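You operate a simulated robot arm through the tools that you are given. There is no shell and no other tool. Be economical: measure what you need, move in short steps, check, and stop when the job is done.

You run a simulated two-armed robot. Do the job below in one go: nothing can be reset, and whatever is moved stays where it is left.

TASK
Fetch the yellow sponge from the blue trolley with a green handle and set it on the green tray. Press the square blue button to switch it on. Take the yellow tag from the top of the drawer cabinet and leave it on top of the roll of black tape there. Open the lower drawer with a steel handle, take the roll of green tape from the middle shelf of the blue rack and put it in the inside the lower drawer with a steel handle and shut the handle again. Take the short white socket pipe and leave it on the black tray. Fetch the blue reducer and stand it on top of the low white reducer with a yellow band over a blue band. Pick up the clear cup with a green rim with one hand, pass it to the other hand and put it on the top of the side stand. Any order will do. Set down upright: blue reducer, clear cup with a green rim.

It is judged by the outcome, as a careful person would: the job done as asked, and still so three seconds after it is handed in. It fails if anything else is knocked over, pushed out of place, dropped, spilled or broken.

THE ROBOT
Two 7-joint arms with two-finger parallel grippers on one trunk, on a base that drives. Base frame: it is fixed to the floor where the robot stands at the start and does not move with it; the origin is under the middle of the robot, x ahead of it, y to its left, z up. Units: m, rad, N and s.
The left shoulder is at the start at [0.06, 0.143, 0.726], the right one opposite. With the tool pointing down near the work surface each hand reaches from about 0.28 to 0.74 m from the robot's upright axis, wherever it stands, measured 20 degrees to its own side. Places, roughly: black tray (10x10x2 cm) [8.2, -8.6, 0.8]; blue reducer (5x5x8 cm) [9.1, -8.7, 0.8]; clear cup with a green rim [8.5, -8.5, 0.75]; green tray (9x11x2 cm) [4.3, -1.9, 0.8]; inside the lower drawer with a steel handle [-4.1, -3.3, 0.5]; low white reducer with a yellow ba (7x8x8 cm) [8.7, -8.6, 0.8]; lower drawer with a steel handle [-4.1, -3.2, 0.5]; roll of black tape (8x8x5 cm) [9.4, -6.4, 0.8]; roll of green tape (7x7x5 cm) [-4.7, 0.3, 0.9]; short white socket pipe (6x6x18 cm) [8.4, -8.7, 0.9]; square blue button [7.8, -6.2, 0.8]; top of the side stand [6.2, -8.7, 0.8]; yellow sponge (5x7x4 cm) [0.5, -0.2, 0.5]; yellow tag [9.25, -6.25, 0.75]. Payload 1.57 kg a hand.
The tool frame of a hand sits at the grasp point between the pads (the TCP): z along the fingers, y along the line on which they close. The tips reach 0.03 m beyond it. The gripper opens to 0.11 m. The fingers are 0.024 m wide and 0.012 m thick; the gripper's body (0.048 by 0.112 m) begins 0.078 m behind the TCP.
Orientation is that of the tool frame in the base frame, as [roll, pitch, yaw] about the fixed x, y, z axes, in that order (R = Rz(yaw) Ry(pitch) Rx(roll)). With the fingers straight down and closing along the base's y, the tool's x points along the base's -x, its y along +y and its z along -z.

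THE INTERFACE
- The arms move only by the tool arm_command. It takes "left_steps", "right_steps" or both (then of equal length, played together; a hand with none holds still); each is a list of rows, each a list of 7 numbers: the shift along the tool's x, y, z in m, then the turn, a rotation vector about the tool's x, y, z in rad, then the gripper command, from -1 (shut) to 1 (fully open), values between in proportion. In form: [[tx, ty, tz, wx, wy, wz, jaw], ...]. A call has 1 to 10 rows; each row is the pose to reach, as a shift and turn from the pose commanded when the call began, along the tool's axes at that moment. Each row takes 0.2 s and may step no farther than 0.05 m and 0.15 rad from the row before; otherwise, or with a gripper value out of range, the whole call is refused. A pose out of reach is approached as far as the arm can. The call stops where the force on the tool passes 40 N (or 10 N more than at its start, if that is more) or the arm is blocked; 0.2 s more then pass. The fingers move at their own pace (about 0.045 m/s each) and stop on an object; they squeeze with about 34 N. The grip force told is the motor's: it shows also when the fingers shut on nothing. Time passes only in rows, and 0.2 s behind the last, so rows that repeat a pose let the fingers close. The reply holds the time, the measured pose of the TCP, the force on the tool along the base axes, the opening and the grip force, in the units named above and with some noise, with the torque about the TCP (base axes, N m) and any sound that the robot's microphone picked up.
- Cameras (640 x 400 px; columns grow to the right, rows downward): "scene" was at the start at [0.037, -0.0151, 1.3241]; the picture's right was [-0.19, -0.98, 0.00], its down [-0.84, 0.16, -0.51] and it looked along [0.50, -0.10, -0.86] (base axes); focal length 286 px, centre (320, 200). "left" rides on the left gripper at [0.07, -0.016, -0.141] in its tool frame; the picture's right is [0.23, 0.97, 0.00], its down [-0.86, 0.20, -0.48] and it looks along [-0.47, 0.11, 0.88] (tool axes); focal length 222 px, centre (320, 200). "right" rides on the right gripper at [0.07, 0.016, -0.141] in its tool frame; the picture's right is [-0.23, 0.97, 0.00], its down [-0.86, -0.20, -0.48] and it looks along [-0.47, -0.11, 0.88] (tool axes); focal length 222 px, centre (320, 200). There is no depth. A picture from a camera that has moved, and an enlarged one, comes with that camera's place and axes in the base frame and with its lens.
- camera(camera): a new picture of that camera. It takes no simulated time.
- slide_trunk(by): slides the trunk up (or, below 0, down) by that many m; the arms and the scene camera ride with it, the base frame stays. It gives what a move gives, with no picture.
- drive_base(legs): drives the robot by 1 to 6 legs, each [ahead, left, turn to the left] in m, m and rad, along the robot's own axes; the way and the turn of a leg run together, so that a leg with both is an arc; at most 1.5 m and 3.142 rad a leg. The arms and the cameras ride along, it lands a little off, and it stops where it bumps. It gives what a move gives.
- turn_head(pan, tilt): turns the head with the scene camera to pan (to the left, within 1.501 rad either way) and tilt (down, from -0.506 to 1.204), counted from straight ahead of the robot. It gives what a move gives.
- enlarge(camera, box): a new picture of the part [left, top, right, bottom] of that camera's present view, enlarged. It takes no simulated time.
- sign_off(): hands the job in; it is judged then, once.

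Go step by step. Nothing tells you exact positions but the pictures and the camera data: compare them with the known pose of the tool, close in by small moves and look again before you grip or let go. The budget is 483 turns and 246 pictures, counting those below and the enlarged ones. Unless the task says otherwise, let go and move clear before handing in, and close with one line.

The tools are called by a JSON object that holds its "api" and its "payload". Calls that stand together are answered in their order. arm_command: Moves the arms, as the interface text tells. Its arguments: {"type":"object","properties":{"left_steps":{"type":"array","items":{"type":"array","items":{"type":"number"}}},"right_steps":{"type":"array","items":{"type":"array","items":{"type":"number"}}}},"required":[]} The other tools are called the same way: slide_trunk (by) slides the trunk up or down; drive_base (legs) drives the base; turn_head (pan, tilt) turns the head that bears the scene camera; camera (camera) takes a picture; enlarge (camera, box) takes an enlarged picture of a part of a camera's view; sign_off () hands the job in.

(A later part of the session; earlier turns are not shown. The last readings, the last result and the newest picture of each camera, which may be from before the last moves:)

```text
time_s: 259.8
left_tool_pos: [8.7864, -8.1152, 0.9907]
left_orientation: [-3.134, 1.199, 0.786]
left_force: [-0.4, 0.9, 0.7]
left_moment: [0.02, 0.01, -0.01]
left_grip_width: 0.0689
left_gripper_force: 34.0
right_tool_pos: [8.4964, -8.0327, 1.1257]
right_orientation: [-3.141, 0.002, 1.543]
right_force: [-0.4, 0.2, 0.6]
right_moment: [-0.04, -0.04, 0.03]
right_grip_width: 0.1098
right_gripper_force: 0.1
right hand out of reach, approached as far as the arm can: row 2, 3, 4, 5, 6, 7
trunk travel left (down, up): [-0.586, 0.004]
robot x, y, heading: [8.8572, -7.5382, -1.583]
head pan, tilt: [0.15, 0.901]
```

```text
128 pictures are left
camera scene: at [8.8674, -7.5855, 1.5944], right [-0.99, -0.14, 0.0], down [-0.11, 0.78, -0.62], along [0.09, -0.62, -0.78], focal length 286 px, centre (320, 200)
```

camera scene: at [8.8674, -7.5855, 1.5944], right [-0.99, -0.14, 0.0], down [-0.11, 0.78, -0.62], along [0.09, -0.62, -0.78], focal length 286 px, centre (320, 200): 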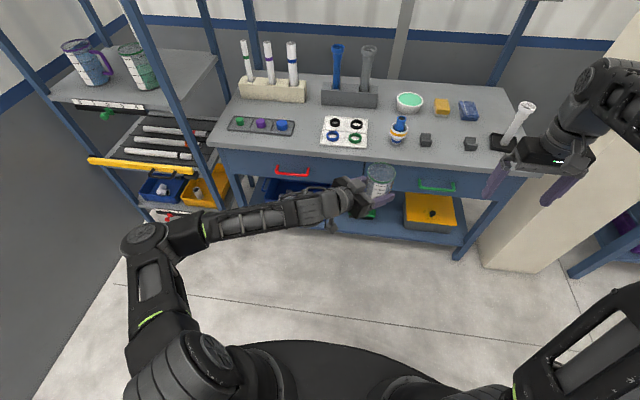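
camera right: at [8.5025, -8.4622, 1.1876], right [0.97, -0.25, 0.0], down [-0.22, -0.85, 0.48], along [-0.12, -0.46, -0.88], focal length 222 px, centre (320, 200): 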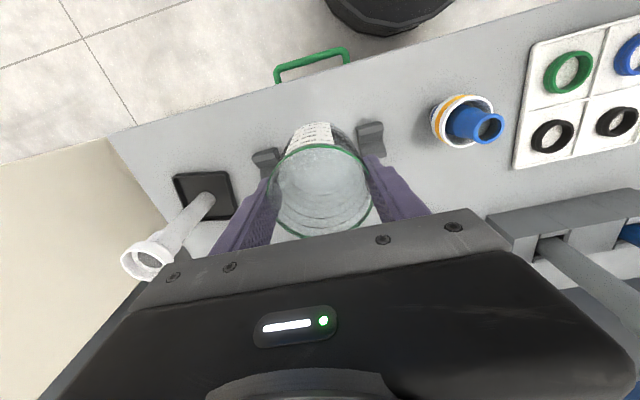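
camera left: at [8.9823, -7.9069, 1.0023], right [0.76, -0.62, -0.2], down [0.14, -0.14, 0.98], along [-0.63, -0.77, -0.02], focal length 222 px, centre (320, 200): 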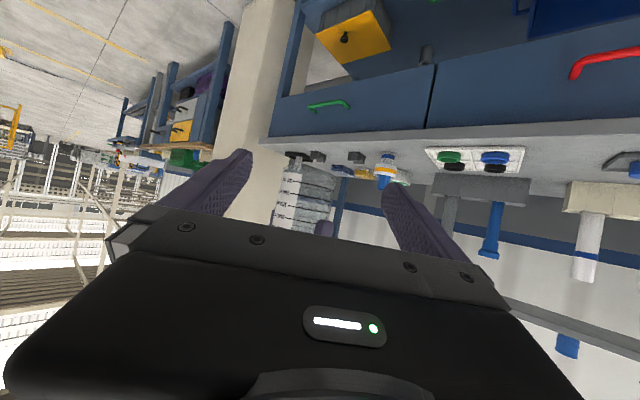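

The cup is in the left hand. Back up and drive right to the side stand.

{"api": "drive_base", "payload": {"legs": [[-0.2, 0, 0.01], [0, -1.4, 0], [0, -1.05, 0]]}}

{"api": "turn_head", "payload": {"pan": 0.0, "tilt": 0.7}}

{"api": "camera", "payload": {"camera": "scene"}}

```text
time_s: 273.1
left_tool_pos: [6.3257, -7.926, 0.9898]
left_orientation: [-3.132, 1.2, 0.811]
left_force: [0.3, 0.5, 0.2]
left_moment: [0.03, -0.01, -0.04]
left_grip_width: 0.069
left_gripper_force: 33.9
right_tool_pos: [6.0356, -7.8501, 1.1265]
right_orientation: [3.141, 0.002, 1.565]
right_force: [-0.8, 0.2, 0.6]
right_moment: [-0.02, -0.02, 0.01]
right_grip_width: 0.1103
right_gripper_force: 0.1
trunk travel left (down, up): [-0.586, 0.004]
robot x, y, heading: [6.3842, -7.3498, -1.56]
head pan, tilt: [0.15, 0.901]
```

```text
time_s: 273.8
left_tool_pos: [6.326, -7.9258, 0.9906]
left_orientation: [-3.131, 1.198, 0.808]
left_force: [-0.5, 0.0, 0.0]
left_moment: [-0.01, -0.01, -0.02]
left_grip_width: 0.0691
left_gripper_force: 34.0
right_tool_pos: [6.0357, -7.851, 1.1249]
right_orientation: [-3.142, 0.002, 1.564]
right_force: [0.0, 0.4, 0.1]
right_moment: [0.03, -0.01, 0.0]
right_grip_width: 0.1101
right_gripper_force: 0.0
trunk travel left (down, up): [-0.586, 0.004]
robot x, y, heading: [6.3831, -7.3524, -1.559]
head pan, tilt: [0.0, 0.7]
```

```text
127 pictures are left
camera scene: at [6.384, -7.4057, 1.6105], right [-1.0, -0.01, 0.0], down [-0.01, 0.64, -0.76], along [0.01, -0.76, -0.64], focal length 286 px, centre (320, 200)
```

scene: 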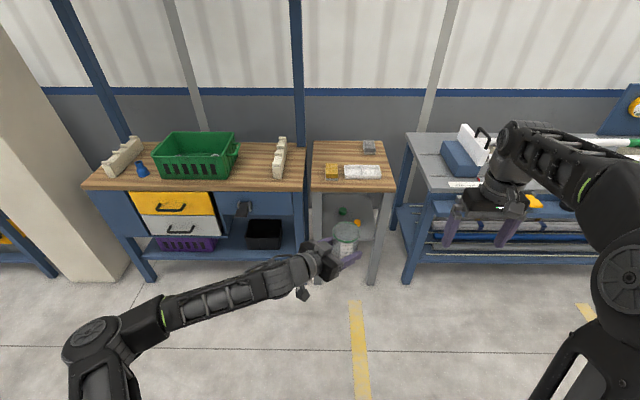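

The stand top spans x 6.03–6.43, y -8.44…-8.89 and has items near its front. Zoom to find free space.

{"api": "enlarge", "payload": {"camera": "scene", "box": [260, 120, 440, 220]}}

```text
3.56 times, centred on (350, 170) of scene
camera zoom: at [6.384, -7.4057, 1.6105], right [-1.0, -0.01, 0.0], down [-0.01, 0.64, -0.76], along [0.01, -0.76, -0.64], focal length 1016 px, centre (213, 307)
```

zoom: 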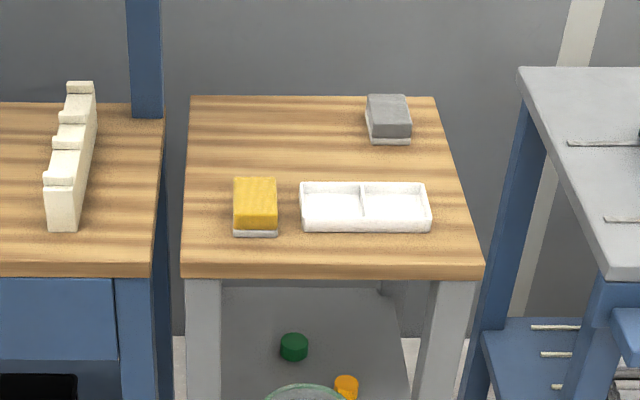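

Free space is at the back-left of the stand top, about [6.31, -8.76]. I'll drive closer, keeping the cup high.

{"api": "drive_base", "payload": {"legs": [[0.65, -0.01, -0.01]]}}

{"api": "turn_head", "payload": {"pan": 0.0, "tilt": 0.9}}

{"api": "camera", "payload": {"camera": "scene"}}

```text
time_s: 277.4
left_tool_pos: [6.3267, -8.5734, 0.9893]
left_orientation: [-3.129, 1.197, 0.816]
left_force: [-1.4, -0.3, 0.1]
left_moment: [0.0, -0.02, 0.0]
left_grip_width: 0.069
left_gripper_force: 34.5
right_tool_pos: [6.0384, -8.4983, 1.1262]
right_orientation: [3.14, 0.002, 1.568]
right_force: [0.5, 0.6, 0.9]
right_moment: [0.02, -0.03, 0.01]
right_grip_width: 0.11
right_gripper_force: 0.1
trunk travel left (down, up): [-0.586, 0.004]
robot x, y, heading: [6.3824, -7.9976, -1.553]
head pan, tilt: [0.0, 0.7]
```

```text
time_s: 278.1
left_tool_pos: [6.3267, -8.5733, 0.9896]
left_orientation: [-3.132, 1.199, 0.812]
left_force: [-0.5, -0.1, 0.2]
left_moment: [0.03, 0.01, 0.01]
left_grip_width: 0.0691
left_gripper_force: 33.8
right_tool_pos: [6.0382, -8.4977, 1.1257]
right_orientation: [-3.141, 0.002, 1.569]
right_force: [0.1, 0.3, -0.5]
right_moment: [0.01, -0.03, 0.01]
right_grip_width: 0.1101
right_gripper_force: 0.0
trunk travel left (down, up): [-0.586, 0.004]
robot x, y, heading: [6.384, -7.9939, -1.553]
head pan, tilt: [0.0, 0.901]
```

```text
125 pictures are left
camera scene: at [6.3837, -8.0424, 1.5944], right [-1.0, -0.02, 0.0], down [-0.01, 0.78, -0.62], along [0.01, -0.62, -0.78], focal length 286 px, centre (320, 200)
```

scene: 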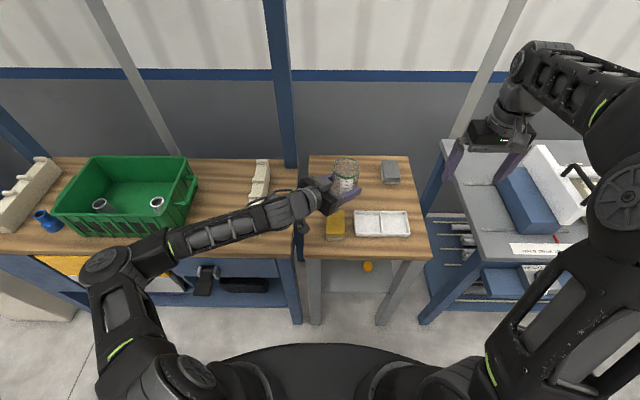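

Extend the left hand horizontally to bring the cup over the free spot.

{"api": "arm_command", "payload": {"left_steps": [[-0.01, 0.0254, 0.0258, 0, 0, 0, -0.2], [-0.02, 0.0509, 0.0516, 0, 0, 0, -0.2], [-0.0302, 0.0763, 0.0774, 0, 0, 0, -0.2], [-0.0403, 0.1018, 0.1032, 0, 0, 0, -0.2], [-0.0504, 0.1272, 0.129, 0, 0, 0, -0.2], [-0.0504, 0.1272, 0.129, 0, 0, 0, -0.2]]}}

{"api": "camera", "payload": {"camera": "scene"}}

{"api": "camera", "payload": {"camera": "left"}}

```text
time_s: 279.5
left_tool_pos: [6.3238, -8.7605, 0.9887]
left_orientation: [-3.135, 1.203, 0.813]
left_force: [0.1, -0.4, 0.2]
left_moment: [0.01, -0.03, 0.0]
left_grip_width: 0.069
left_gripper_force: 34.4
right_tool_pos: [6.039, -8.4978, 1.1264]
right_orientation: [-3.141, 0.001, 1.57]
right_force: [0.3, -0.5, 0.3]
right_moment: [0.01, 0.02, 0.01]
right_grip_width: 0.1103
right_gripper_force: 0.0
trunk travel left (down, up): [-0.586, 0.004]
robot x, y, heading: [6.3837, -7.9938, -1.555]
head pan, tilt: [0.0, 0.901]
```

```text
124 pictures are left
camera scene: at [6.3844, -8.0422, 1.5944], right [-1.0, -0.02, 0.0], down [-0.01, 0.78, -0.62], along [0.01, -0.62, -0.78], focal length 286 px, centre (320, 200)
```

scene: 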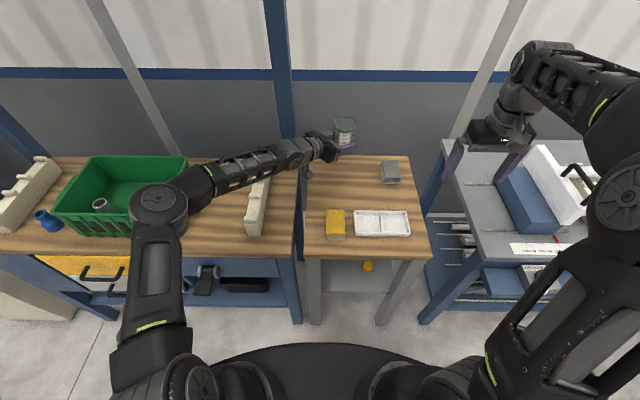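

```text
123 pictures are left
camera left: at [6.4213, -8.6373, 0.9757], right [0.76, -0.62, -0.21], down [0.24, -0.04, 0.97], along [-0.6, -0.79, 0.12], focal length 222 px, centre (320, 200)
```

left: 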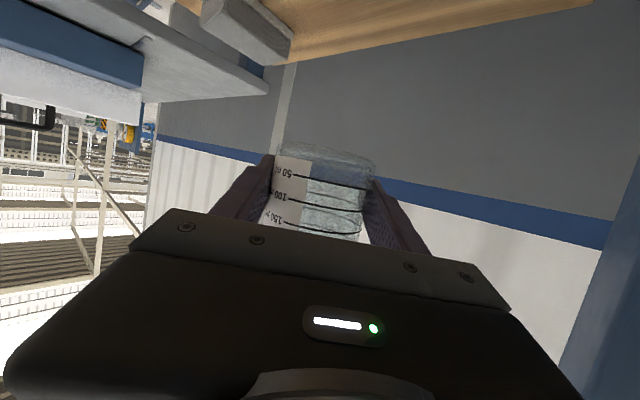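

Positioned. Lower with the arm only (keeping the elbow high) by 9 cm and check clearances over the neighbouring bench.

{"api": "arm_command", "payload": {"left_steps": [[0.028, 0, 0.0109, 0, 0, 0, -0.2], [0.0559, 0, 0.0218, 0, 0, 0, -0.2], [0.0839, 0, 0.0327, 0, 0, 0, -0.2], [0.0839, 0, 0.0327, 0, 0, 0, -0.2]]}}

{"api": "camera", "payload": {"camera": "scene"}}

{"api": "enlarge", "payload": {"camera": "scene", "box": [230, 100, 430, 260]}}

```text
time_s: 280.5
left_tool_pos: [6.3222, -8.7619, 0.8985]
left_orientation: [-3.132, 1.202, 0.813]
left_force: [0.4, -0.3, 0.1]
left_moment: [-0.01, -0.01, -0.01]
left_grip_width: 0.0692
left_gripper_force: 34.4
right_tool_pos: [6.0379, -8.4971, 1.1261]
right_orientation: [3.141, 0.001, 1.57]
right_force: [0.4, 0.1, 0.0]
right_moment: [-0.01, -0.01, 0.02]
right_grip_width: 0.11
right_gripper_force: 0.0
trunk travel left (down, up): [-0.586, 0.004]
robot x, y, heading: [6.3785, -7.9958, -1.553]
head pan, tilt: [0.0, 0.901]
```

```text
122 pictures are left
camera scene: at [6.3836, -8.0422, 1.5944], right [-1.0, -0.02, 0.0], down [-0.01, 0.78, -0.62], along [0.01, -0.62, -0.78], focal length 286 px, centre (320, 200)
```

scene: 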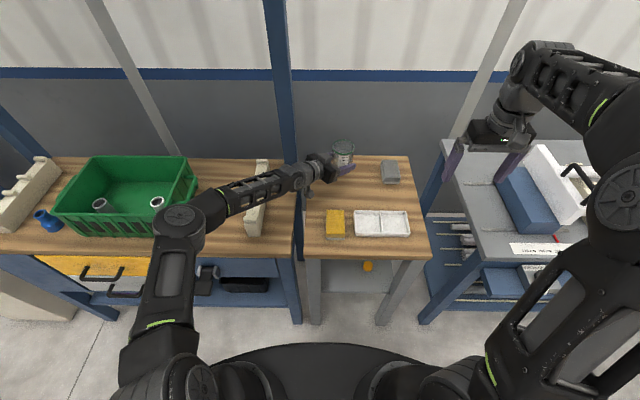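

```text
2.50 times, centred on (330, 180) of scene
camera zoom: at [6.3836, -8.0422, 1.5944], right [-1.0, -0.02, 0.0], down [-0.01, 0.78, -0.62], along [0.01, -0.62, -0.78], focal length 714 px, centre (295, 250)
```

zoom: 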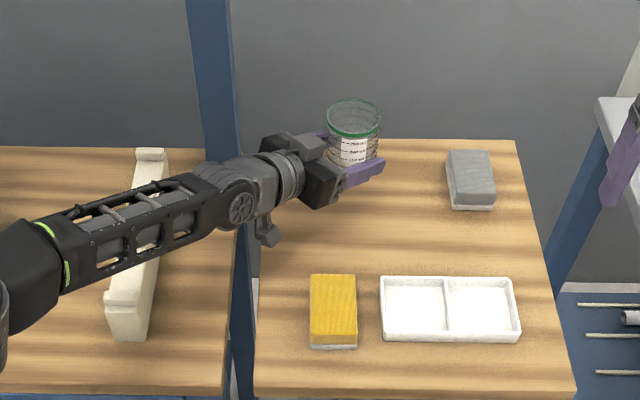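

Clearances are fine. Continue lowering 4 cm, then creep.

{"api": "arm_command", "payload": {"left_steps": [[0.0186, 0, 0.0073, 0, 0, 0, -0.2], [0.0373, 0, 0.0145, 0, 0, 0, -0.2], [0.0466, 0, 0.0182, 0, 0, 0, -0.2], [0.0466, 0, 0.0182, 0, 0, 0, -0.2]]}}

{"api": "enlarge", "payload": {"camera": "scene", "box": [270, 120, 390, 230]}}

{"api": "camera", "payload": {"camera": "left"}}

```text
time_s: 281.5
left_tool_pos: [6.3207, -8.7615, 0.8511]
left_orientation: [-3.128, 1.2, 0.816]
left_force: [0.2, 0.3, 0.0]
left_moment: [-0.03, -0.03, 0.03]
left_grip_width: 0.0691
left_gripper_force: 34.0
right_tool_pos: [6.0373, -8.4967, 1.1257]
right_orientation: [3.141, 0.001, 1.569]
right_force: [0.0, 0.3, 0.3]
right_moment: [-0.01, -0.04, -0.01]
right_grip_width: 0.1102
right_gripper_force: 0.0
trunk travel left (down, up): [-0.586, 0.004]
robot x, y, heading: [6.3798, -7.9919, -1.554]
head pan, tilt: [0.0, 0.901]
```

```text
3.64 times, centred on (330, 175) of scene
camera zoom: at [6.3837, -8.0424, 1.5944], right [-1.0, -0.02, 0.0], down [-0.01, 0.78, -0.62], along [0.01, -0.62, -0.78], focal length 1039 px, centre (284, 291)
```

zoom: 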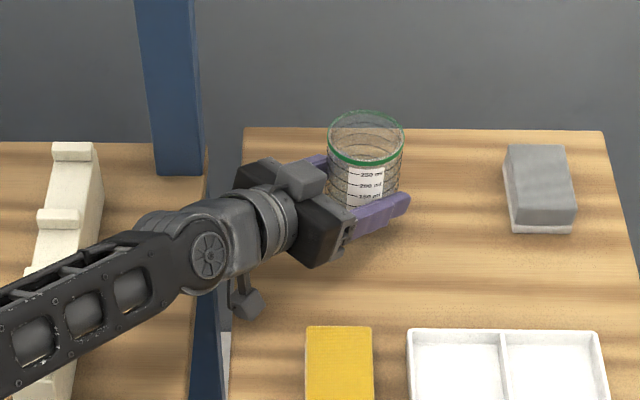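

```text
119 pictures are left
camera left: at [6.4193, -8.6372, 0.8371], right [0.76, -0.62, -0.22], down [0.24, -0.04, 0.97], along [-0.61, -0.79, 0.12], focal length 222 px, centre (320, 200)
```

left: 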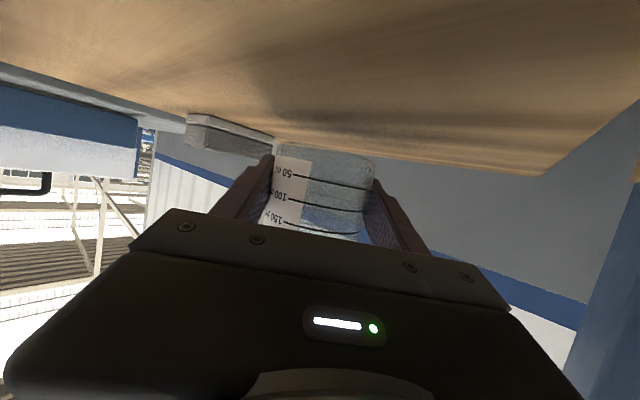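

Surface is about 0.797; cup bottom roughly 2.5 cm above. Creep down to contact.

{"api": "arm_command", "payload": {"left_steps": [[0.007, 0, 0.0027, 0, 0, 0, -0.2], [0.014, 0, 0.0054, 0, 0, 0, -0.2], [0.0186, 0, 0.0073, 0, 0, 0, -0.2], [0.0214, 0, 0.0083, 0, 0, 0, -0.2], [0.0214, 0, 0.0083, 0, 0, 0, -0.2]]}}

{"api": "camera", "payload": {"camera": "left"}}

```text
time_s: 282.8
left_tool_pos: [6.3212, -8.7621, 0.8336]
left_orientation: [3.14, 1.209, 0.808]
left_force: [1.3, 3.1, 13.3]
left_moment: [2.04, -1.62, 0.24]
left_grip_width: 0.069
left_gripper_force: 33.8
right_tool_pos: [6.0373, -8.4972, 1.1252]
right_orientation: [-3.141, 0.003, 1.569]
right_force: [0.8, 0.3, -1.0]
right_moment: [-0.04, 0.04, 0.0]
right_grip_width: 0.1102
right_gripper_force: 0.0
trunk travel left (down, up): [-0.586, 0.004]
robot x, y, heading: [6.382, -7.9927, -1.55]
head pan, tilt: [0.0, 0.901]
stopped in row 5 (left hand): the force on the tool passed its limit at 42 N (the readings are from after the stop); the commanded pose is now the measured one
```

```text
118 pictures are left
camera left: at [6.419, -8.6387, 0.8197], right [0.76, -0.62, -0.21], down [0.25, -0.03, 0.97], along [-0.6, -0.79, 0.13], focal length 222 px, centre (320, 200)
```

left: 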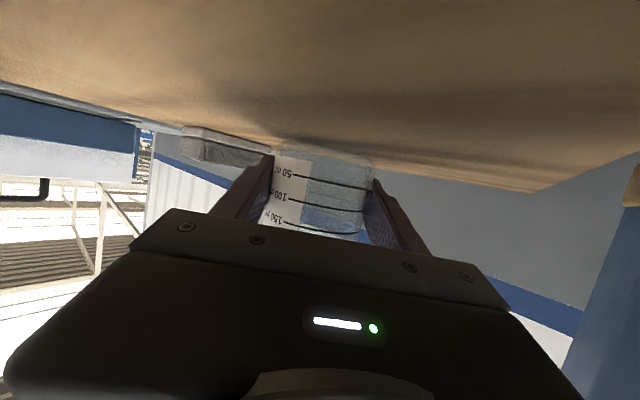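

The moment shows the wrist camera touches the top first, with the cup a few mm above. I'll lift 2 mm, reduce the tilt by ~0.05 rad (tiny cup lean), and lower till the cup itself touches.

{"api": "arm_command", "payload": {"left_steps": [[-0.003, 0, -0.001, 0, 0, 0, -0.2], [-0.003, 0, -0.001, 0, 0.055, 0, -0.2], [0.0005, 0, 0.0003, 0, 0.055, 0, -0.2], [0.003, 0, 0.0012, 0, 0.055, 0, -0.2], [0.003, 0, 0.0012, 0, 0.055, 0, -0.2]]}}

{"api": "camera", "payload": {"camera": "left"}}

```text
time_s: 284.0
left_tool_pos: [6.3225, -8.7634, 0.8313]
left_orientation: [3.14, 1.156, 0.806]
left_force: [-1.3, -1.1, 11.3]
left_moment: [-0.33, 0.35, -0.04]
left_grip_width: 0.0692
left_gripper_force: 33.5
right_tool_pos: [6.0369, -8.4966, 1.1259]
right_orientation: [3.141, 0.0, 1.569]
right_force: [-0.3, 1.1, -0.4]
right_moment: [-0.01, 0.0, -0.02]
right_grip_width: 0.11
right_gripper_force: 0.1
trunk travel left (down, up): [-0.586, 0.004]
robot x, y, heading: [6.3796, -7.9931, -1.557]
head pan, tilt: [0.0, 0.901]
```

```text
117 pictures are left
camera left: at [6.4191, -8.6392, 0.8251], right [0.77, -0.61, -0.21], down [0.21, -0.07, 0.98], along [-0.61, -0.79, 0.07], focal length 222 px, centre (320, 200)
```

left: 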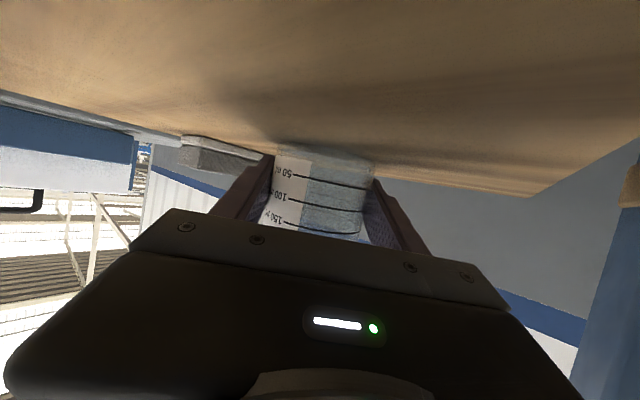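

The cup's far edge is now on the stand. Open gently and watch it settle.

{"api": "arm_command", "payload": {"left_steps": [[0, 0, 0, 0, 0, 0, 0.3], [0, 0, 0, 0, 0, 0, 0.6], [0, 0, 0, 0, 0, 0, 0.8], [0, 0, 0, 0, 0, 0, 0.8]]}}

{"api": "camera", "payload": {"camera": "left"}}

{"api": "enlarge", "payload": {"camera": "scene", "box": [270, 120, 390, 230]}}

```text
time_s: 285.0
left_tool_pos: [6.3222, -8.7637, 0.8284]
left_orientation: [-3.139, 1.152, 0.807]
left_force: [0.4, -0.1, 0.0]
left_moment: [0.01, 0.0, 0.01]
left_grip_width: 0.0988
left_gripper_force: 0.1
right_tool_pos: [6.0384, -8.4982, 1.1259]
right_orientation: [3.141, 0.002, 1.569]
right_force: [0.2, 0.4, 0.6]
right_moment: [0.0, 0.01, -0.01]
right_grip_width: 0.1102
right_gripper_force: 0.1
trunk travel left (down, up): [-0.586, 0.004]
robot x, y, heading: [6.3869, -7.9953, -1.551]
head pan, tilt: [0.0, 0.901]
```

```text
116 pictures are left
camera left: at [6.4196, -8.6393, 0.823], right [0.77, -0.61, -0.21], down [0.21, -0.07, 0.98], along [-0.61, -0.79, 0.07], focal length 222 px, centre (320, 200)
```

left: 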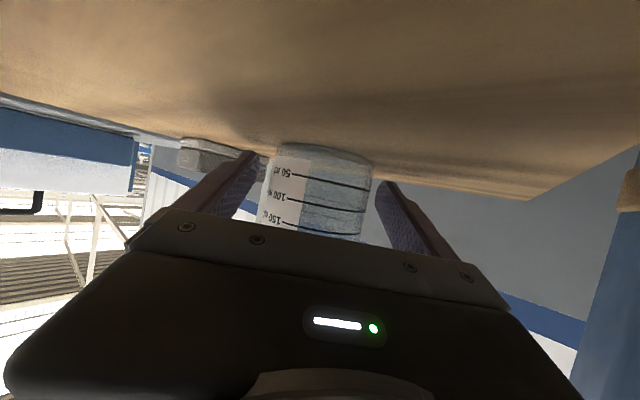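

```text
3.64 times, centred on (330, 175) of scene
camera zoom: at [6.3837, -8.0426, 1.5944], right [-1.0, -0.02, 0.0], down [-0.01, 0.78, -0.62], along [0.01, -0.62, -0.78], focal length 1039 px, centre (284, 291)
```

zoom: 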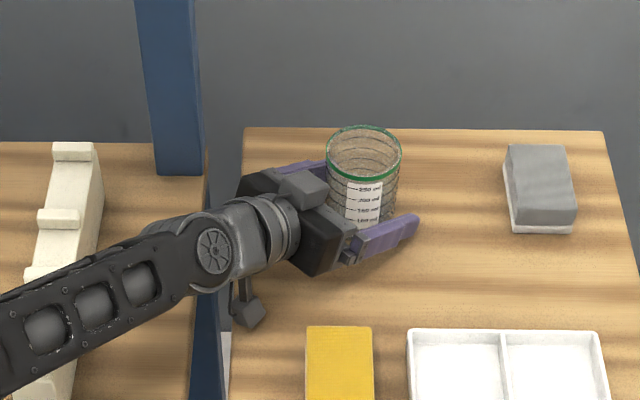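

The cup stands upright. Retract along the finger axis, then up.

{"api": "arm_command", "payload": {"left_steps": [[0, 0, -0.03, 0, 0, 0, 0.8], [0, 0, -0.06, 0, 0, 0, 0.9], [0, 0, -0.09, 0, 0, 0, 1], [-0.035, 0, -0.11, 0, 0, 0, 1], [-0.075, 0, -0.13, 0, 0, 0, 1], [-0.115, 0, -0.15, 0, 0, 0, 1], [-0.15, 0, -0.165, 0, 0, 0, 1]]}}

{"api": "camera", "payload": {"camera": "scene"}}

```text
time_s: 286.6
left_tool_pos: [6.3834, -8.6991, 1.0332]
left_orientation: [-3.14, 1.149, 0.81]
left_force: [0.1, 0.9, 0.5]
left_moment: [-0.01, 0.02, -0.03]
left_grip_width: 0.1101
left_gripper_force: 0.0
right_tool_pos: [6.0381, -8.4977, 1.1257]
right_orientation: [3.141, 0.002, 1.569]
right_force: [-0.5, 0.4, 0.4]
right_moment: [-0.02, 0.0, 0.02]
right_grip_width: 0.1098
right_gripper_force: 0.1
trunk travel left (down, up): [-0.586, 0.004]
robot x, y, heading: [6.384, -7.992, -1.553]
head pan, tilt: [0.0, 0.901]
```

```text
114 pictures are left
camera scene: at [6.3836, -8.0419, 1.5943], right [-1.0, -0.02, 0.0], down [-0.01, 0.78, -0.62], along [0.01, -0.62, -0.78], focal length 286 px, centre (320, 200)
```

scene: 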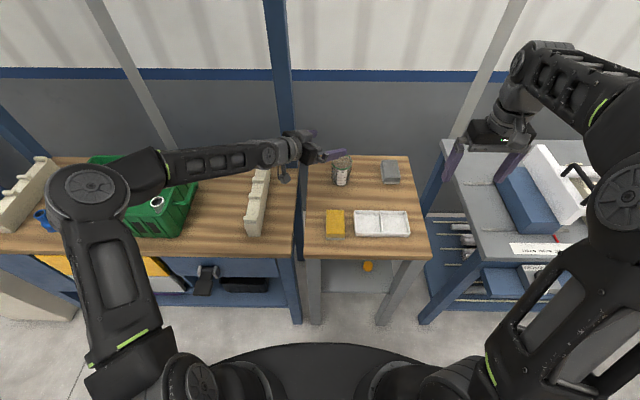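

The cup is on the stand. Back away and restore the left arm to a tucked vertical pose.

{"api": "drive_base", "payload": {"legs": [[-0.65, 0, 0]]}}

{"api": "arm_command", "payload": {"left_steps": [[0, 0, -0.02, -0.1, 0.08, -0.04, 1], [0, 0, -0.04, -0.2, 0.16, -0.08, 1], [0, 0, -0.05, -0.3, 0.24, -0.12, 1], [0, 0, -0.05, -0.35, 0.34, -0.15, 1], [0, 0, -0.05, -0.4, 0.44, -0.18, 1], [0, 0, -0.05, -0.42, 0.56, -0.2, 1]]}}

```text
time_s: 290.2
left_tool_pos: [6.3724, -8.0534, 1.033]
left_orientation: [-3.141, 1.152, 0.812]
left_force: [0.6, 0.8, -0.2]
left_moment: [0.01, -0.02, 0.05]
left_grip_width: 0.1104
left_gripper_force: 0.2
right_tool_pos: [6.0283, -7.8524, 1.1264]
right_orientation: [-3.141, 0.001, 1.573]
right_force: [0.3, -0.5, 0.3]
right_moment: [-0.01, 0.01, 0.03]
right_grip_width: 0.1102
right_gripper_force: 0.1
trunk travel left (down, up): [-0.586, 0.004]
robot x, y, heading: [6.3708, -7.3494, -1.55]
head pan, tilt: [0.0, 0.901]
```

```text
time_s: 291.6
left_tool_pos: [6.404, -8.0216, 1.0528]
left_orientation: [3.005, 0.599, 1.18]
left_force: [-0.1, -0.6, -0.2]
left_moment: [-0.01, -0.02, 0.01]
left_grip_width: 0.1099
left_gripper_force: 0.1
right_tool_pos: [6.0277, -7.8533, 1.1254]
right_orientation: [3.141, 0.002, 1.572]
right_force: [0.2, -0.3, 0.2]
right_moment: [-0.01, 0.01, 0.0]
right_grip_width: 0.1098
right_gripper_force: 0.1
trunk travel left (down, up): [-0.586, 0.004]
robot x, y, heading: [6.3716, -7.3481, -1.547]
head pan, tilt: [0.0, 0.901]
```

Complete the straightening and tuck of the left arm.

{"api": "arm_command", "payload": {"left_steps": [[0.037, 0.012, -0.016, 0.0033, 0.1043, -0.0582, 1], [0.074, 0.024, -0.0325, 0.0067, 0.2087, -0.1163, 1], [0.111, 0.036, -0.049, 0.01, 0.313, -0.1745, 1], [0.148, 0.0485, -0.065, 0.0133, 0.4173, -0.2327, 1], [0.185, 0.0606, -0.081, 0.0167, 0.5217, -0.2908, 1], [0.222, 0.0727, -0.0975, 0.02, 0.626, -0.349, 1], [0.259, 0.085, -0.114, 0.02, 0.626, -0.349, 1], [0.296, 0.097, -0.13, 0.02, 0.626, -0.349, 1]], "right_steps": [[0.01, 0, 0.02, 0, 0, 0, 1], [0.03, 0, 0.04, 0, 0, 0, 1], [0.05, 0, 0.06, 0, 0, 0, 1], [0.07, 0, 0.08, 0, 0, 0, 1], [0.09, 0, 0.1, 0, 0, 0, 1], [0.1, 0, 0.12, 0, 0, 0, 1], [0.1, 0, 0.14, 0, 0, 0, 1], [0.1, 0, 0.15, 0, 0, 0, 1]]}}

{"api": "drive_base", "payload": {"legs": [[0, -0.85, 0], [0, 0, 1.571], [0, 0, 1.55]]}}

{"api": "turn_head", "payload": {"pan": 0.0, "tilt": 0.35}}

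{"api": "camera", "payload": {"camera": "scene"}}

```text
time_s: 293.4
left_tool_pos: [6.6007, -7.7499, 1.0019]
left_orientation: [-3.134, -0.008, 1.576]
left_force: [0.4, -0.6, -1.0]
left_moment: [0.0, -0.01, 0.01]
left_grip_width: 0.1101
left_gripper_force: 0.2
right_tool_pos: [6.0294, -7.7532, 0.9779]
right_orientation: [-3.141, 0.004, 1.573]
right_force: [-0.5, 0.1, -0.5]
right_moment: [0.0, 0.0, 0.02]
right_grip_width: 0.1102
right_gripper_force: 0.0
trunk travel left (down, up): [-0.586, 0.004]
robot x, y, heading: [6.3686, -7.3488, -1.549]
head pan, tilt: [0.0, 0.901]
```

```text
time_s: 305.6
left_tool_pos: [5.2895, -6.9563, 1.0015]
left_orientation: [-3.135, -0.008, -1.589]
left_force: [0.1, 0.9, -0.3]
left_moment: [-0.02, -0.01, 0.01]
left_grip_width: 0.1101
left_gripper_force: 0.1
right_tool_pos: [5.8643, -6.9678, 0.976]
right_orientation: [-3.14, 0.002, -1.593]
right_force: [-0.1, 0.0, -0.4]
right_moment: [-0.04, 0.01, -0.02]
right_grip_width: 0.1099
right_gripper_force: 0.0
trunk travel left (down, up): [-0.586, 0.004]
robot x, y, heading: [5.5109, -7.3638, 1.57]
head pan, tilt: [0.0, 0.901]
```

```text
time_s: 306.6
left_tool_pos: [5.2895, -6.9577, 1.0008]
left_orientation: [-3.135, -0.009, -1.587]
left_force: [0.3, 0.1, 0.5]
left_moment: [0.0, -0.02, 0.03]
left_grip_width: 0.1101
left_gripper_force: 0.1
right_tool_pos: [5.8616, -6.9669, 0.9767]
right_orientation: [3.14, 0.0, -1.594]
right_force: [0.6, -0.1, -0.2]
right_moment: [-0.02, 0.0, -0.03]
right_grip_width: 0.1101
right_gripper_force: 0.1
trunk travel left (down, up): [-0.586, 0.004]
robot x, y, heading: [5.5096, -7.3658, 1.565]
head pan, tilt: [0.0, 0.351]
```

```text
113 pictures are left
camera scene: at [5.5111, -7.3037, 1.6419], right [1.0, 0.0, 0.0], down [0.0, -0.34, -0.94], along [0.0, 0.94, -0.34], focal length 286 px, centre (320, 200)
```

scene: 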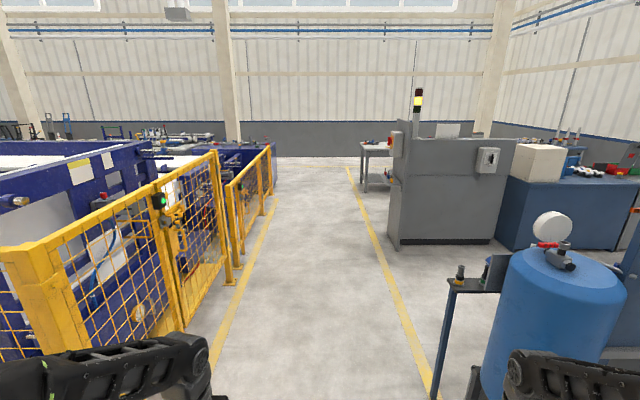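

Aisle clear. Driving +y up the aisle to y≈-1.05.

{"api": "drive_base", "payload": {"legs": [[1.5, 0, 0], [1.5, 0, 0], [1.5, 0, 0]]}}

{"api": "drive_base", "payload": {"legs": [[1.5, 0, 0], [0.35, 0, 0], [0, 0, 1.571]]}}

{"api": "camera", "payload": {"camera": "scene"}}

```text
time_s: 328.1
left_tool_pos: [5.3001, -2.4494, 1.0025]
left_orientation: [-3.135, -0.009, -1.585]
left_force: [0.7, -0.3, -0.8]
left_moment: [0.0, -0.01, 0.01]
left_grip_width: 0.1099
left_gripper_force: 0.0
right_tool_pos: [5.8727, -2.4593, 0.9761]
right_orientation: [-3.141, 0.002, -1.59]
right_force: [-0.9, 0.8, -0.5]
right_moment: [-0.01, -0.02, 0.02]
right_grip_width: 0.1101
right_gripper_force: 0.0
trunk travel left (down, up): [-0.586, 0.004]
robot x, y, heading: [5.5219, -2.8584, 1.572]
head pan, tilt: [0.0, 0.351]
```

```text
time_s: 341.4
left_tool_pos: [5.1372, -1.1898, 1.0014]
left_orientation: [-3.136, -0.009, -0.023]
left_force: [0.5, 0.3, 0.1]
left_moment: [-0.02, -0.03, 0.02]
left_grip_width: 0.1098
left_gripper_force: 0.0
right_tool_pos: [5.1525, -0.6162, 0.9767]
right_orientation: [3.141, 0.003, -0.029]
right_force: [-0.2, -0.3, -0.6]
right_moment: [-0.01, 0.01, -0.02]
right_grip_width: 0.1103
right_gripper_force: 0.0
trunk travel left (down, up): [-0.586, 0.004]
robot x, y, heading: [5.5473, -0.9719, 3.134]
head pan, tilt: [0.0, 0.351]
```

```text
112 pictures are left
camera scene: at [5.4836, -0.9735, 1.6419], right [0.01, 1.0, 0.0], down [0.34, 0.0, -0.94], along [-0.94, 0.01, -0.34], focal length 286 px, centre (320, 200)
```

scene: 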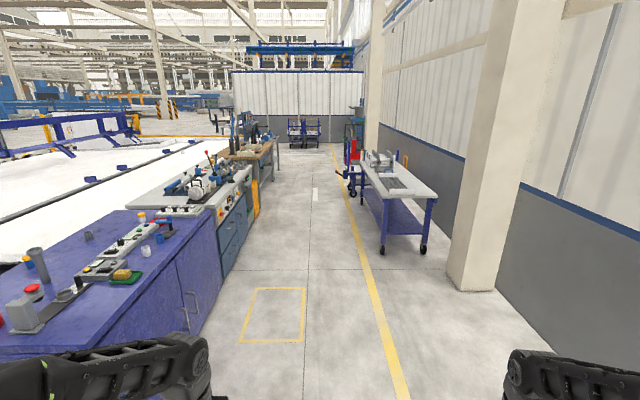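

Corridor along -x looks clear. Drive about 6 m.

{"api": "drive_base", "payload": {"legs": [[1.5, 0.05, 0], [1.5, 0, 0], [1.5, 0, 0], [1.3, 0, 0]]}}

{"api": "camera", "payload": {"camera": "scene"}}

```text
refused: leg 1 is longer than a leg can be; nothing moved
```

```text
111 pictures are left
camera scene: at [5.4836, -0.9735, 1.6419], right [0.01, 1.0, 0.0], down [0.34, 0.0, -0.94], along [-0.94, 0.01, -0.34], focal length 286 px, centre (320, 200)
```

scene: 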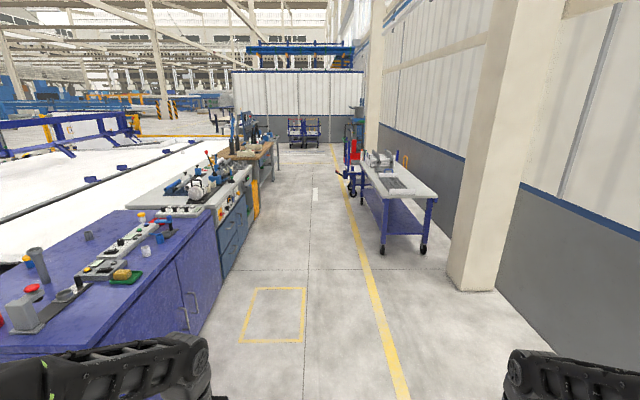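

{"api": "drive_base", "payload": {"legs": [[1.45, 0.08, 0], [1.5, 0, 0], [1.5, 0, 0], [1.3, 0, 0]]}}

{"api": "camera", "payload": {"camera": "scene"}}

```text
time_s: 368.9
left_tool_pos: [-0.6036, -1.3702, 1.0024]
left_orientation: [-3.134, -0.009, 0.045]
left_force: [0.2, 0.0, 0.5]
left_moment: [-0.02, 0.0, -0.03]
left_grip_width: 0.11
left_gripper_force: 0.0
right_tool_pos: [-0.6296, -0.7971, 0.9781]
right_orientation: [3.141, 0.002, 0.04]
right_force: [-0.5, 0.3, -0.3]
right_moment: [-0.02, 0.01, -0.01]
right_grip_width: 0.11
right_gripper_force: 0.0
trunk travel left (down, up): [-0.586, 0.004]
robot x, y, heading: [-0.2098, -1.1253, -3.082]
head pan, tilt: [0.0, 0.351]
```

```text
110 pictures are left
camera scene: at [-0.2739, -1.1305, 1.6419], right [-0.06, 1.0, 0.0], down [0.34, 0.02, -0.94], along [-0.94, -0.06, -0.34], focal length 286 px, centre (320, 200)
```

scene: 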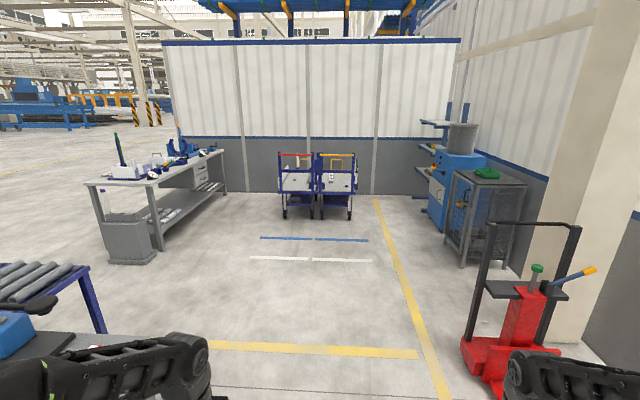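

The drawer bench is ahead-left and the blue rack ahead-right. I'll fetch the tape first: drive 3 m on and look at the rack.

{"api": "drive_base", "payload": {"legs": [[0, 0, -0.06], [1.5, 0, 0], [1.4, 0, 0]]}}

{"api": "turn_head", "payload": {"pan": -0.8, "tilt": 0.35}}

{"api": "camera", "payload": {"camera": "scene"}}

{"api": "turn_head", "payload": {"pan": 0.9, "tilt": 0.35}}

{"api": "camera", "payload": {"camera": "scene"}}

```text
time_s: 383.3
left_tool_pos: [-3.5175, -1.3964, 1.0007]
left_orientation: [-3.135, -0.009, 0.014]
left_force: [-0.5, 0.0, 0.2]
left_moment: [0.03, -0.04, -0.01]
left_grip_width: 0.1099
left_gripper_force: 0.2
right_tool_pos: [-3.5237, -0.8228, 0.9786]
right_orientation: [-3.14, 0.0, 0.01]
right_force: [0.1, -0.7, -0.2]
right_moment: [-0.05, -0.02, -0.02]
right_grip_width: 0.1096
right_gripper_force: 0.0
trunk travel left (down, up): [-0.586, 0.004]
robot x, y, heading: [-3.1125, -1.1633, -3.113]
head pan, tilt: [0.0, 0.351]
```

```text
time_s: 384.4
left_tool_pos: [-3.516, -1.3945, 1.0018]
left_orientation: [-3.134, -0.009, 0.016]
left_force: [0.3, 0.3, 0.4]
left_moment: [-0.03, -0.02, 0.01]
left_grip_width: 0.1103
left_gripper_force: 0.0
right_tool_pos: [-3.5234, -0.822, 0.9778]
right_orientation: [3.141, 0.002, 0.01]
right_force: [0.7, -0.1, -1.0]
right_moment: [0.0, -0.01, 0.01]
right_grip_width: 0.1097
right_gripper_force: 0.2
trunk travel left (down, up): [-0.586, 0.004]
robot x, y, heading: [-3.1179, -1.162, -3.111]
head pan, tilt: [-0.799, 0.351]
```

```text
109 pictures are left
camera scene: at [-3.1523, -1.0983, 1.6419], right [0.7, 0.72, 0.0], down [0.25, -0.24, -0.94], along [-0.67, 0.65, -0.34], focal length 286 px, centre (320, 200)
```

scene: 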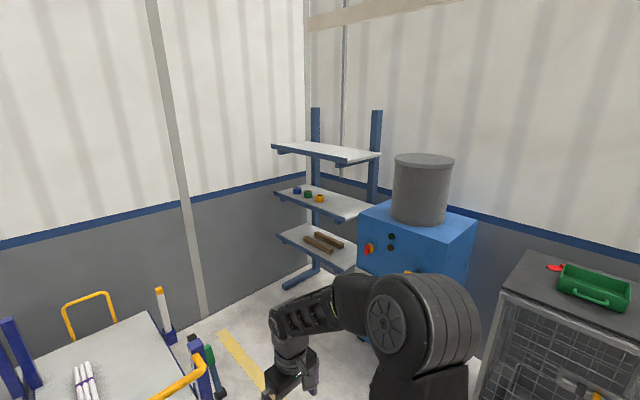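

```text
time_s: 386.2
left_tool_pos: [-3.5153, -1.3964, 1.0018]
left_orientation: [-3.135, -0.007, 0.015]
left_force: [-0.9, -0.1, -1.1]
left_moment: [0.01, 0.01, -0.02]
left_grip_width: 0.1097
left_gripper_force: 0.1
right_tool_pos: [-3.5236, -0.8227, 0.9777]
right_orientation: [3.141, 0.002, 0.01]
right_force: [0.4, -0.4, -0.2]
right_moment: [0.03, 0.0, -0.01]
right_grip_width: 0.1101
right_gripper_force: 0.0
trunk travel left (down, up): [-0.586, 0.004]
robot x, y, heading: [-3.1135, -1.1637, -3.113]
head pan, tilt: [0.901, 0.351]
```

```text
108 pictures are left
camera scene: at [-3.1412, -1.2377, 1.6419], right [-0.8, 0.6, 0.0], down [0.21, 0.28, -0.94], along [-0.56, -0.75, -0.34], focal length 286 px, centre (320, 200)
```

scene: 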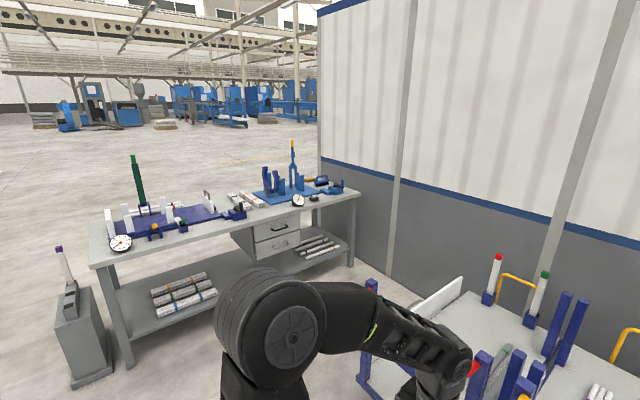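

The rack's middle shelf faces -y with the green tape at about [-4.74, 0.31, 0.9]. I'll turn to face +y, move forward and then sidestep left in front of the rack.

{"api": "drive_base", "payload": {"legs": [[0, 0, -1.6], [0.7, 0, 0]]}}

{"api": "turn_head", "payload": {"pan": 1.2, "tilt": 0.6}}

{"api": "camera", "payload": {"camera": "scene"}}

```text
time_s: 393.8
left_tool_pos: [-3.3448, -0.0741, 1.001]
left_orientation: [-3.134, -0.009, -1.578]
left_force: [-0.9, 0.9, -0.9]
left_moment: [0.0, -0.04, 0.01]
left_grip_width: 0.1099
left_gripper_force: 0.0
right_tool_pos: [-2.7728, -0.0783, 0.9777]
right_orientation: [3.141, 0.002, -1.582]
right_force: [0.4, -0.3, 1.0]
right_moment: [-0.04, 0.0, 0.0]
right_grip_width: 0.11
right_gripper_force: 0.0
trunk travel left (down, up): [-0.586, 0.004]
robot x, y, heading: [-3.1181, -0.479, 1.582]
head pan, tilt: [0.901, 0.351]
```

```text
time_s: 394.6
left_tool_pos: [-3.3445, -0.0752, 1.001]
left_orientation: [-3.134, -0.008, -1.579]
left_force: [-0.7, 0.3, 0.0]
left_moment: [-0.01, 0.0, 0.02]
left_grip_width: 0.11
left_gripper_force: 0.0
right_tool_pos: [-2.7714, -0.0788, 0.9758]
right_orientation: [3.141, 0.0, -1.583]
right_force: [0.1, -1.0, 0.4]
right_moment: [0.0, 0.0, 0.03]
right_grip_width: 0.1101
right_gripper_force: 0.0
trunk travel left (down, up): [-0.586, 0.004]
robot x, y, heading: [-3.1181, -0.4812, 1.578]
head pan, tilt: [1.201, 0.6]
```

```text
107 pictures are left
camera scene: at [-3.202, -0.4802, 1.6192], right [0.36, 0.93, 0.0], down [0.53, -0.2, -0.83], along [-0.77, 0.29, -0.56], focal length 286 px, centre (320, 200)
```

scene: 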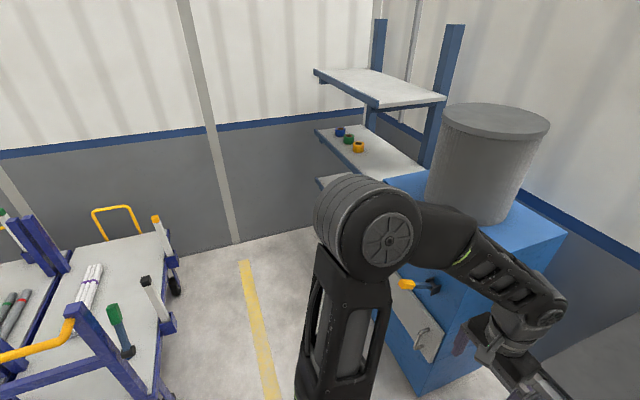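

Clear path in front of the cart. Sidestep left to x≈-4.57.

{"api": "drive_base", "payload": {"legs": [[0.06, 0, -0.01], [0, 1.45, 0]]}}

{"api": "turn_head", "payload": {"pan": 0.15, "tilt": 0.7}}

{"api": "camera", "payload": {"camera": "scene"}}

{"api": "camera", "payload": {"camera": "left"}}

```text
time_s: 402.5
left_tool_pos: [-4.811, -0.0135, 1.0017]
left_orientation: [-3.135, -0.009, -1.582]
left_force: [-0.5, 0.2, 0.1]
left_moment: [0.01, 0.01, 0.01]
left_grip_width: 0.1099
left_gripper_force: 0.0
right_tool_pos: [-4.2378, -0.0212, 0.9775]
right_orientation: [-3.14, 0.0, -1.588]
right_force: [-0.8, 1.0, 0.9]
right_moment: [0.0, 0.03, 0.03]
right_grip_width: 0.1102
right_gripper_force: 0.1
trunk travel left (down, up): [-0.586, 0.004]
robot x, y, heading: [-4.5933, -0.4183, 1.576]
head pan, tilt: [1.201, 0.6]
```

```text
time_s: 403.8
left_tool_pos: [-4.8109, -0.011, 1.0002]
left_orientation: [-3.134, -0.01, -1.583]
left_force: [1.8, -0.9, 1.5]
left_moment: [0.02, 0.0, 0.01]
left_grip_width: 0.1099
left_gripper_force: 0.1
right_tool_pos: [-4.2372, -0.0203, 0.9763]
right_orientation: [3.141, 0.002, -1.588]
right_force: [0.0, -0.7, 0.1]
right_moment: [0.02, 0.0, 0.0]
right_grip_width: 0.11
right_gripper_force: 0.1
trunk travel left (down, up): [-0.586, 0.004]
robot x, y, heading: [-4.5875, -0.4198, 1.573]
head pan, tilt: [0.15, 0.7]
```

```text
106 pictures are left
camera scene: at [-4.6007, -0.367, 1.6105], right [0.99, 0.15, 0.0], down [0.1, -0.64, -0.76], along [-0.12, 0.76, -0.64], focal length 286 px, centre (320, 200)
```

scene: 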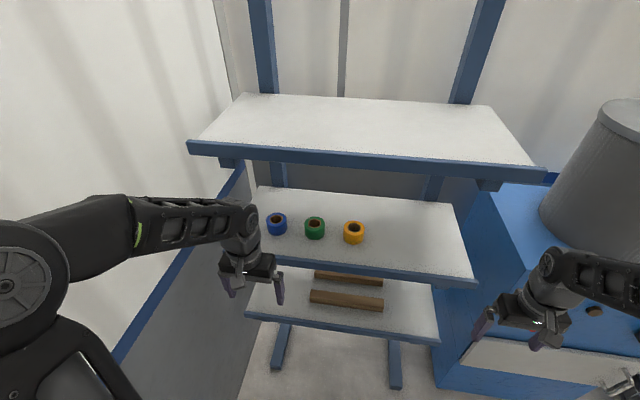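

```text
105 pictures are left
camera left: at [-4.7968, -0.0822, 1.1442], right [-0.98, -0.21, -0.01], down [-0.19, 0.86, 0.47], along [-0.1, 0.46, -0.88], focal length 222 px, centre (320, 200)
```

left: 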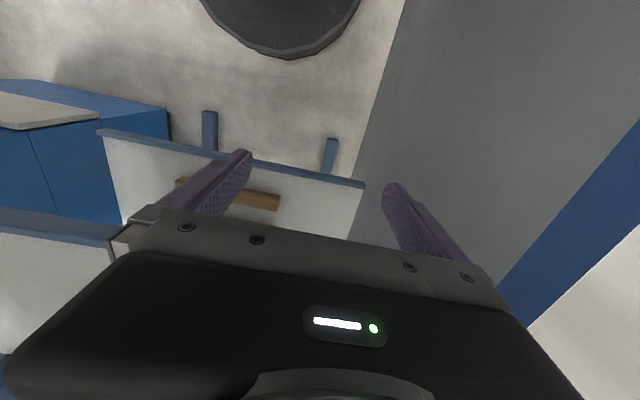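

The green tape is at about [-4.725, 0.309], under the top shelf (z≈1.25), so I'll approach with the left hand tilted forward 1.0 rad.

{"api": "arm_command", "payload": {"left_steps": [[-0.02, -0.012, 0.0, 0, -0.14, 0, 1], [-0.04, -0.024, 0.01, 0, -0.28, 0, 1], [-0.06, -0.037, 0.02, 0, -0.42, 0, 0.7], [-0.08, -0.05, 0.03, 0, -0.56, 0, 0.6], [-0.1, -0.062, 0.04, 0, -0.7, 0, 0.6], [-0.12, -0.075, 0.05, 0, -0.84, 0, 0.6], [-0.14, -0.086, 0.06, 0, -0.98, 0, 0.6], [-0.15, -0.086, 0.07, 0, -1.0, 0, 0.6], [-0.15, -0.086, 0.07, 0, -1.0, 0, 0.6]]}}

{"api": "camera", "payload": {"camera": "left"}}

{"api": "camera", "payload": {"camera": "scene"}}

```text
time_s: 405.8
left_tool_pos: [-4.7227, 0.1364, 0.932]
left_orientation: [-3.126, 0.994, -1.572]
left_force: [-0.4, -0.8, 0.0]
left_moment: [-0.01, 0.01, -0.03]
left_grip_width: 0.088
left_gripper_force: 0.0
right_tool_pos: [-4.2373, -0.0206, 0.9781]
right_orientation: [3.141, 0.001, -1.588]
right_force: [0.8, 0.1, 0.1]
right_moment: [0.01, 0.04, 0.02]
right_grip_width: 0.1099
right_gripper_force: 0.0
trunk travel left (down, up): [-0.586, 0.004]
robot x, y, heading: [-4.5897, -0.4193, 1.577]
head pan, tilt: [0.15, 0.7]
```

```text
104 pictures are left
camera left: at [-4.7089, -0.021, 0.9519], right [-0.97, -0.11, -0.2], down [-0.21, 0.07, 0.98], along [-0.1, 0.99, -0.09], focal length 222 px, centre (320, 200)
```

left: 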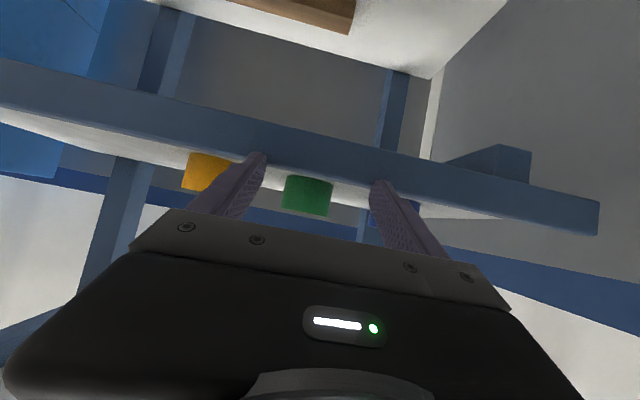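

```text
103 pictures are left
camera scene: at [-4.6004, -0.3672, 1.6106], right [0.99, 0.15, 0.0], down [0.1, -0.64, -0.76], along [-0.12, 0.76, -0.64], focal length 286 px, centre (320, 200)
```

scene: 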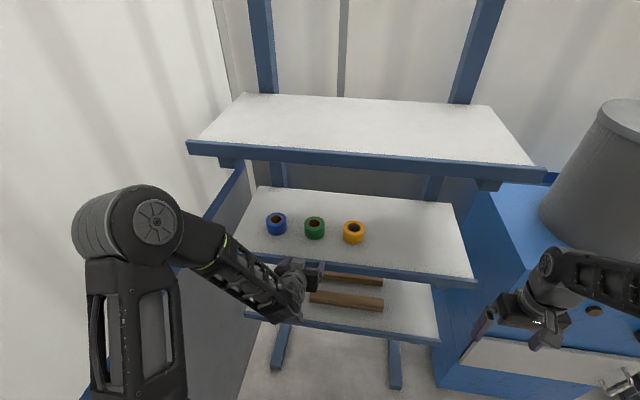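

Need the shelf height precisely; zoom in on the left camera.

{"api": "enlarge", "payload": {"camera": "left", "box": [230, 100, 410, 240]}}

{"api": "enlarge", "payload": {"camera": "scene", "box": [230, 180, 400, 300]}}

```text
2.86 times, centred on (320, 170) of left
camera zoom: at [-4.7089, -0.021, 0.9519], right [-0.97, -0.11, -0.2], down [-0.21, 0.07, 0.98], along [-0.1, 0.99, -0.09], focal length 635 px, centre (320, 286)
```

zoom: 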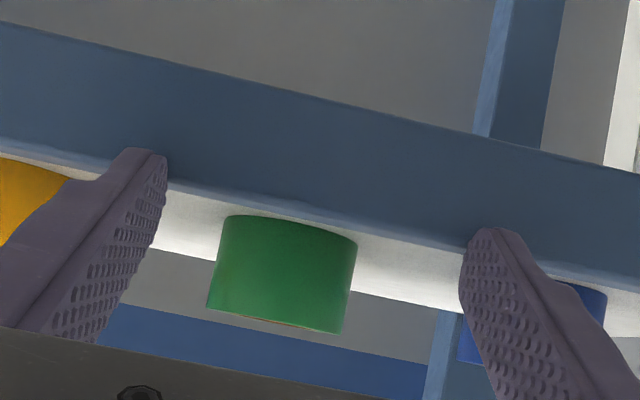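

```text
3.33 times, centred on (315, 240) of scene
camera zoom: at [-4.6004, -0.3672, 1.6106], right [0.99, 0.15, 0.0], down [0.1, -0.64, -0.76], along [-0.12, 0.76, -0.64], focal length 952 px, centre (337, 67)
```

zoom: 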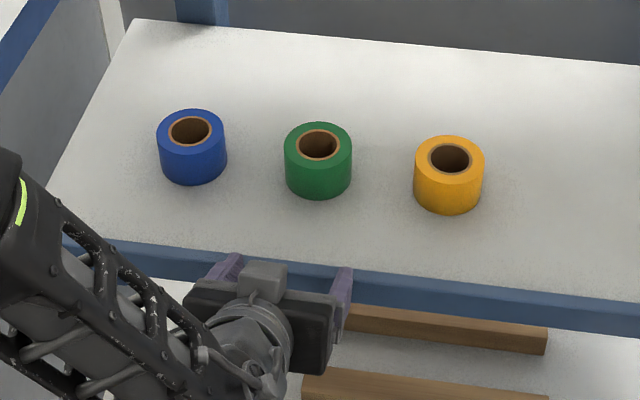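

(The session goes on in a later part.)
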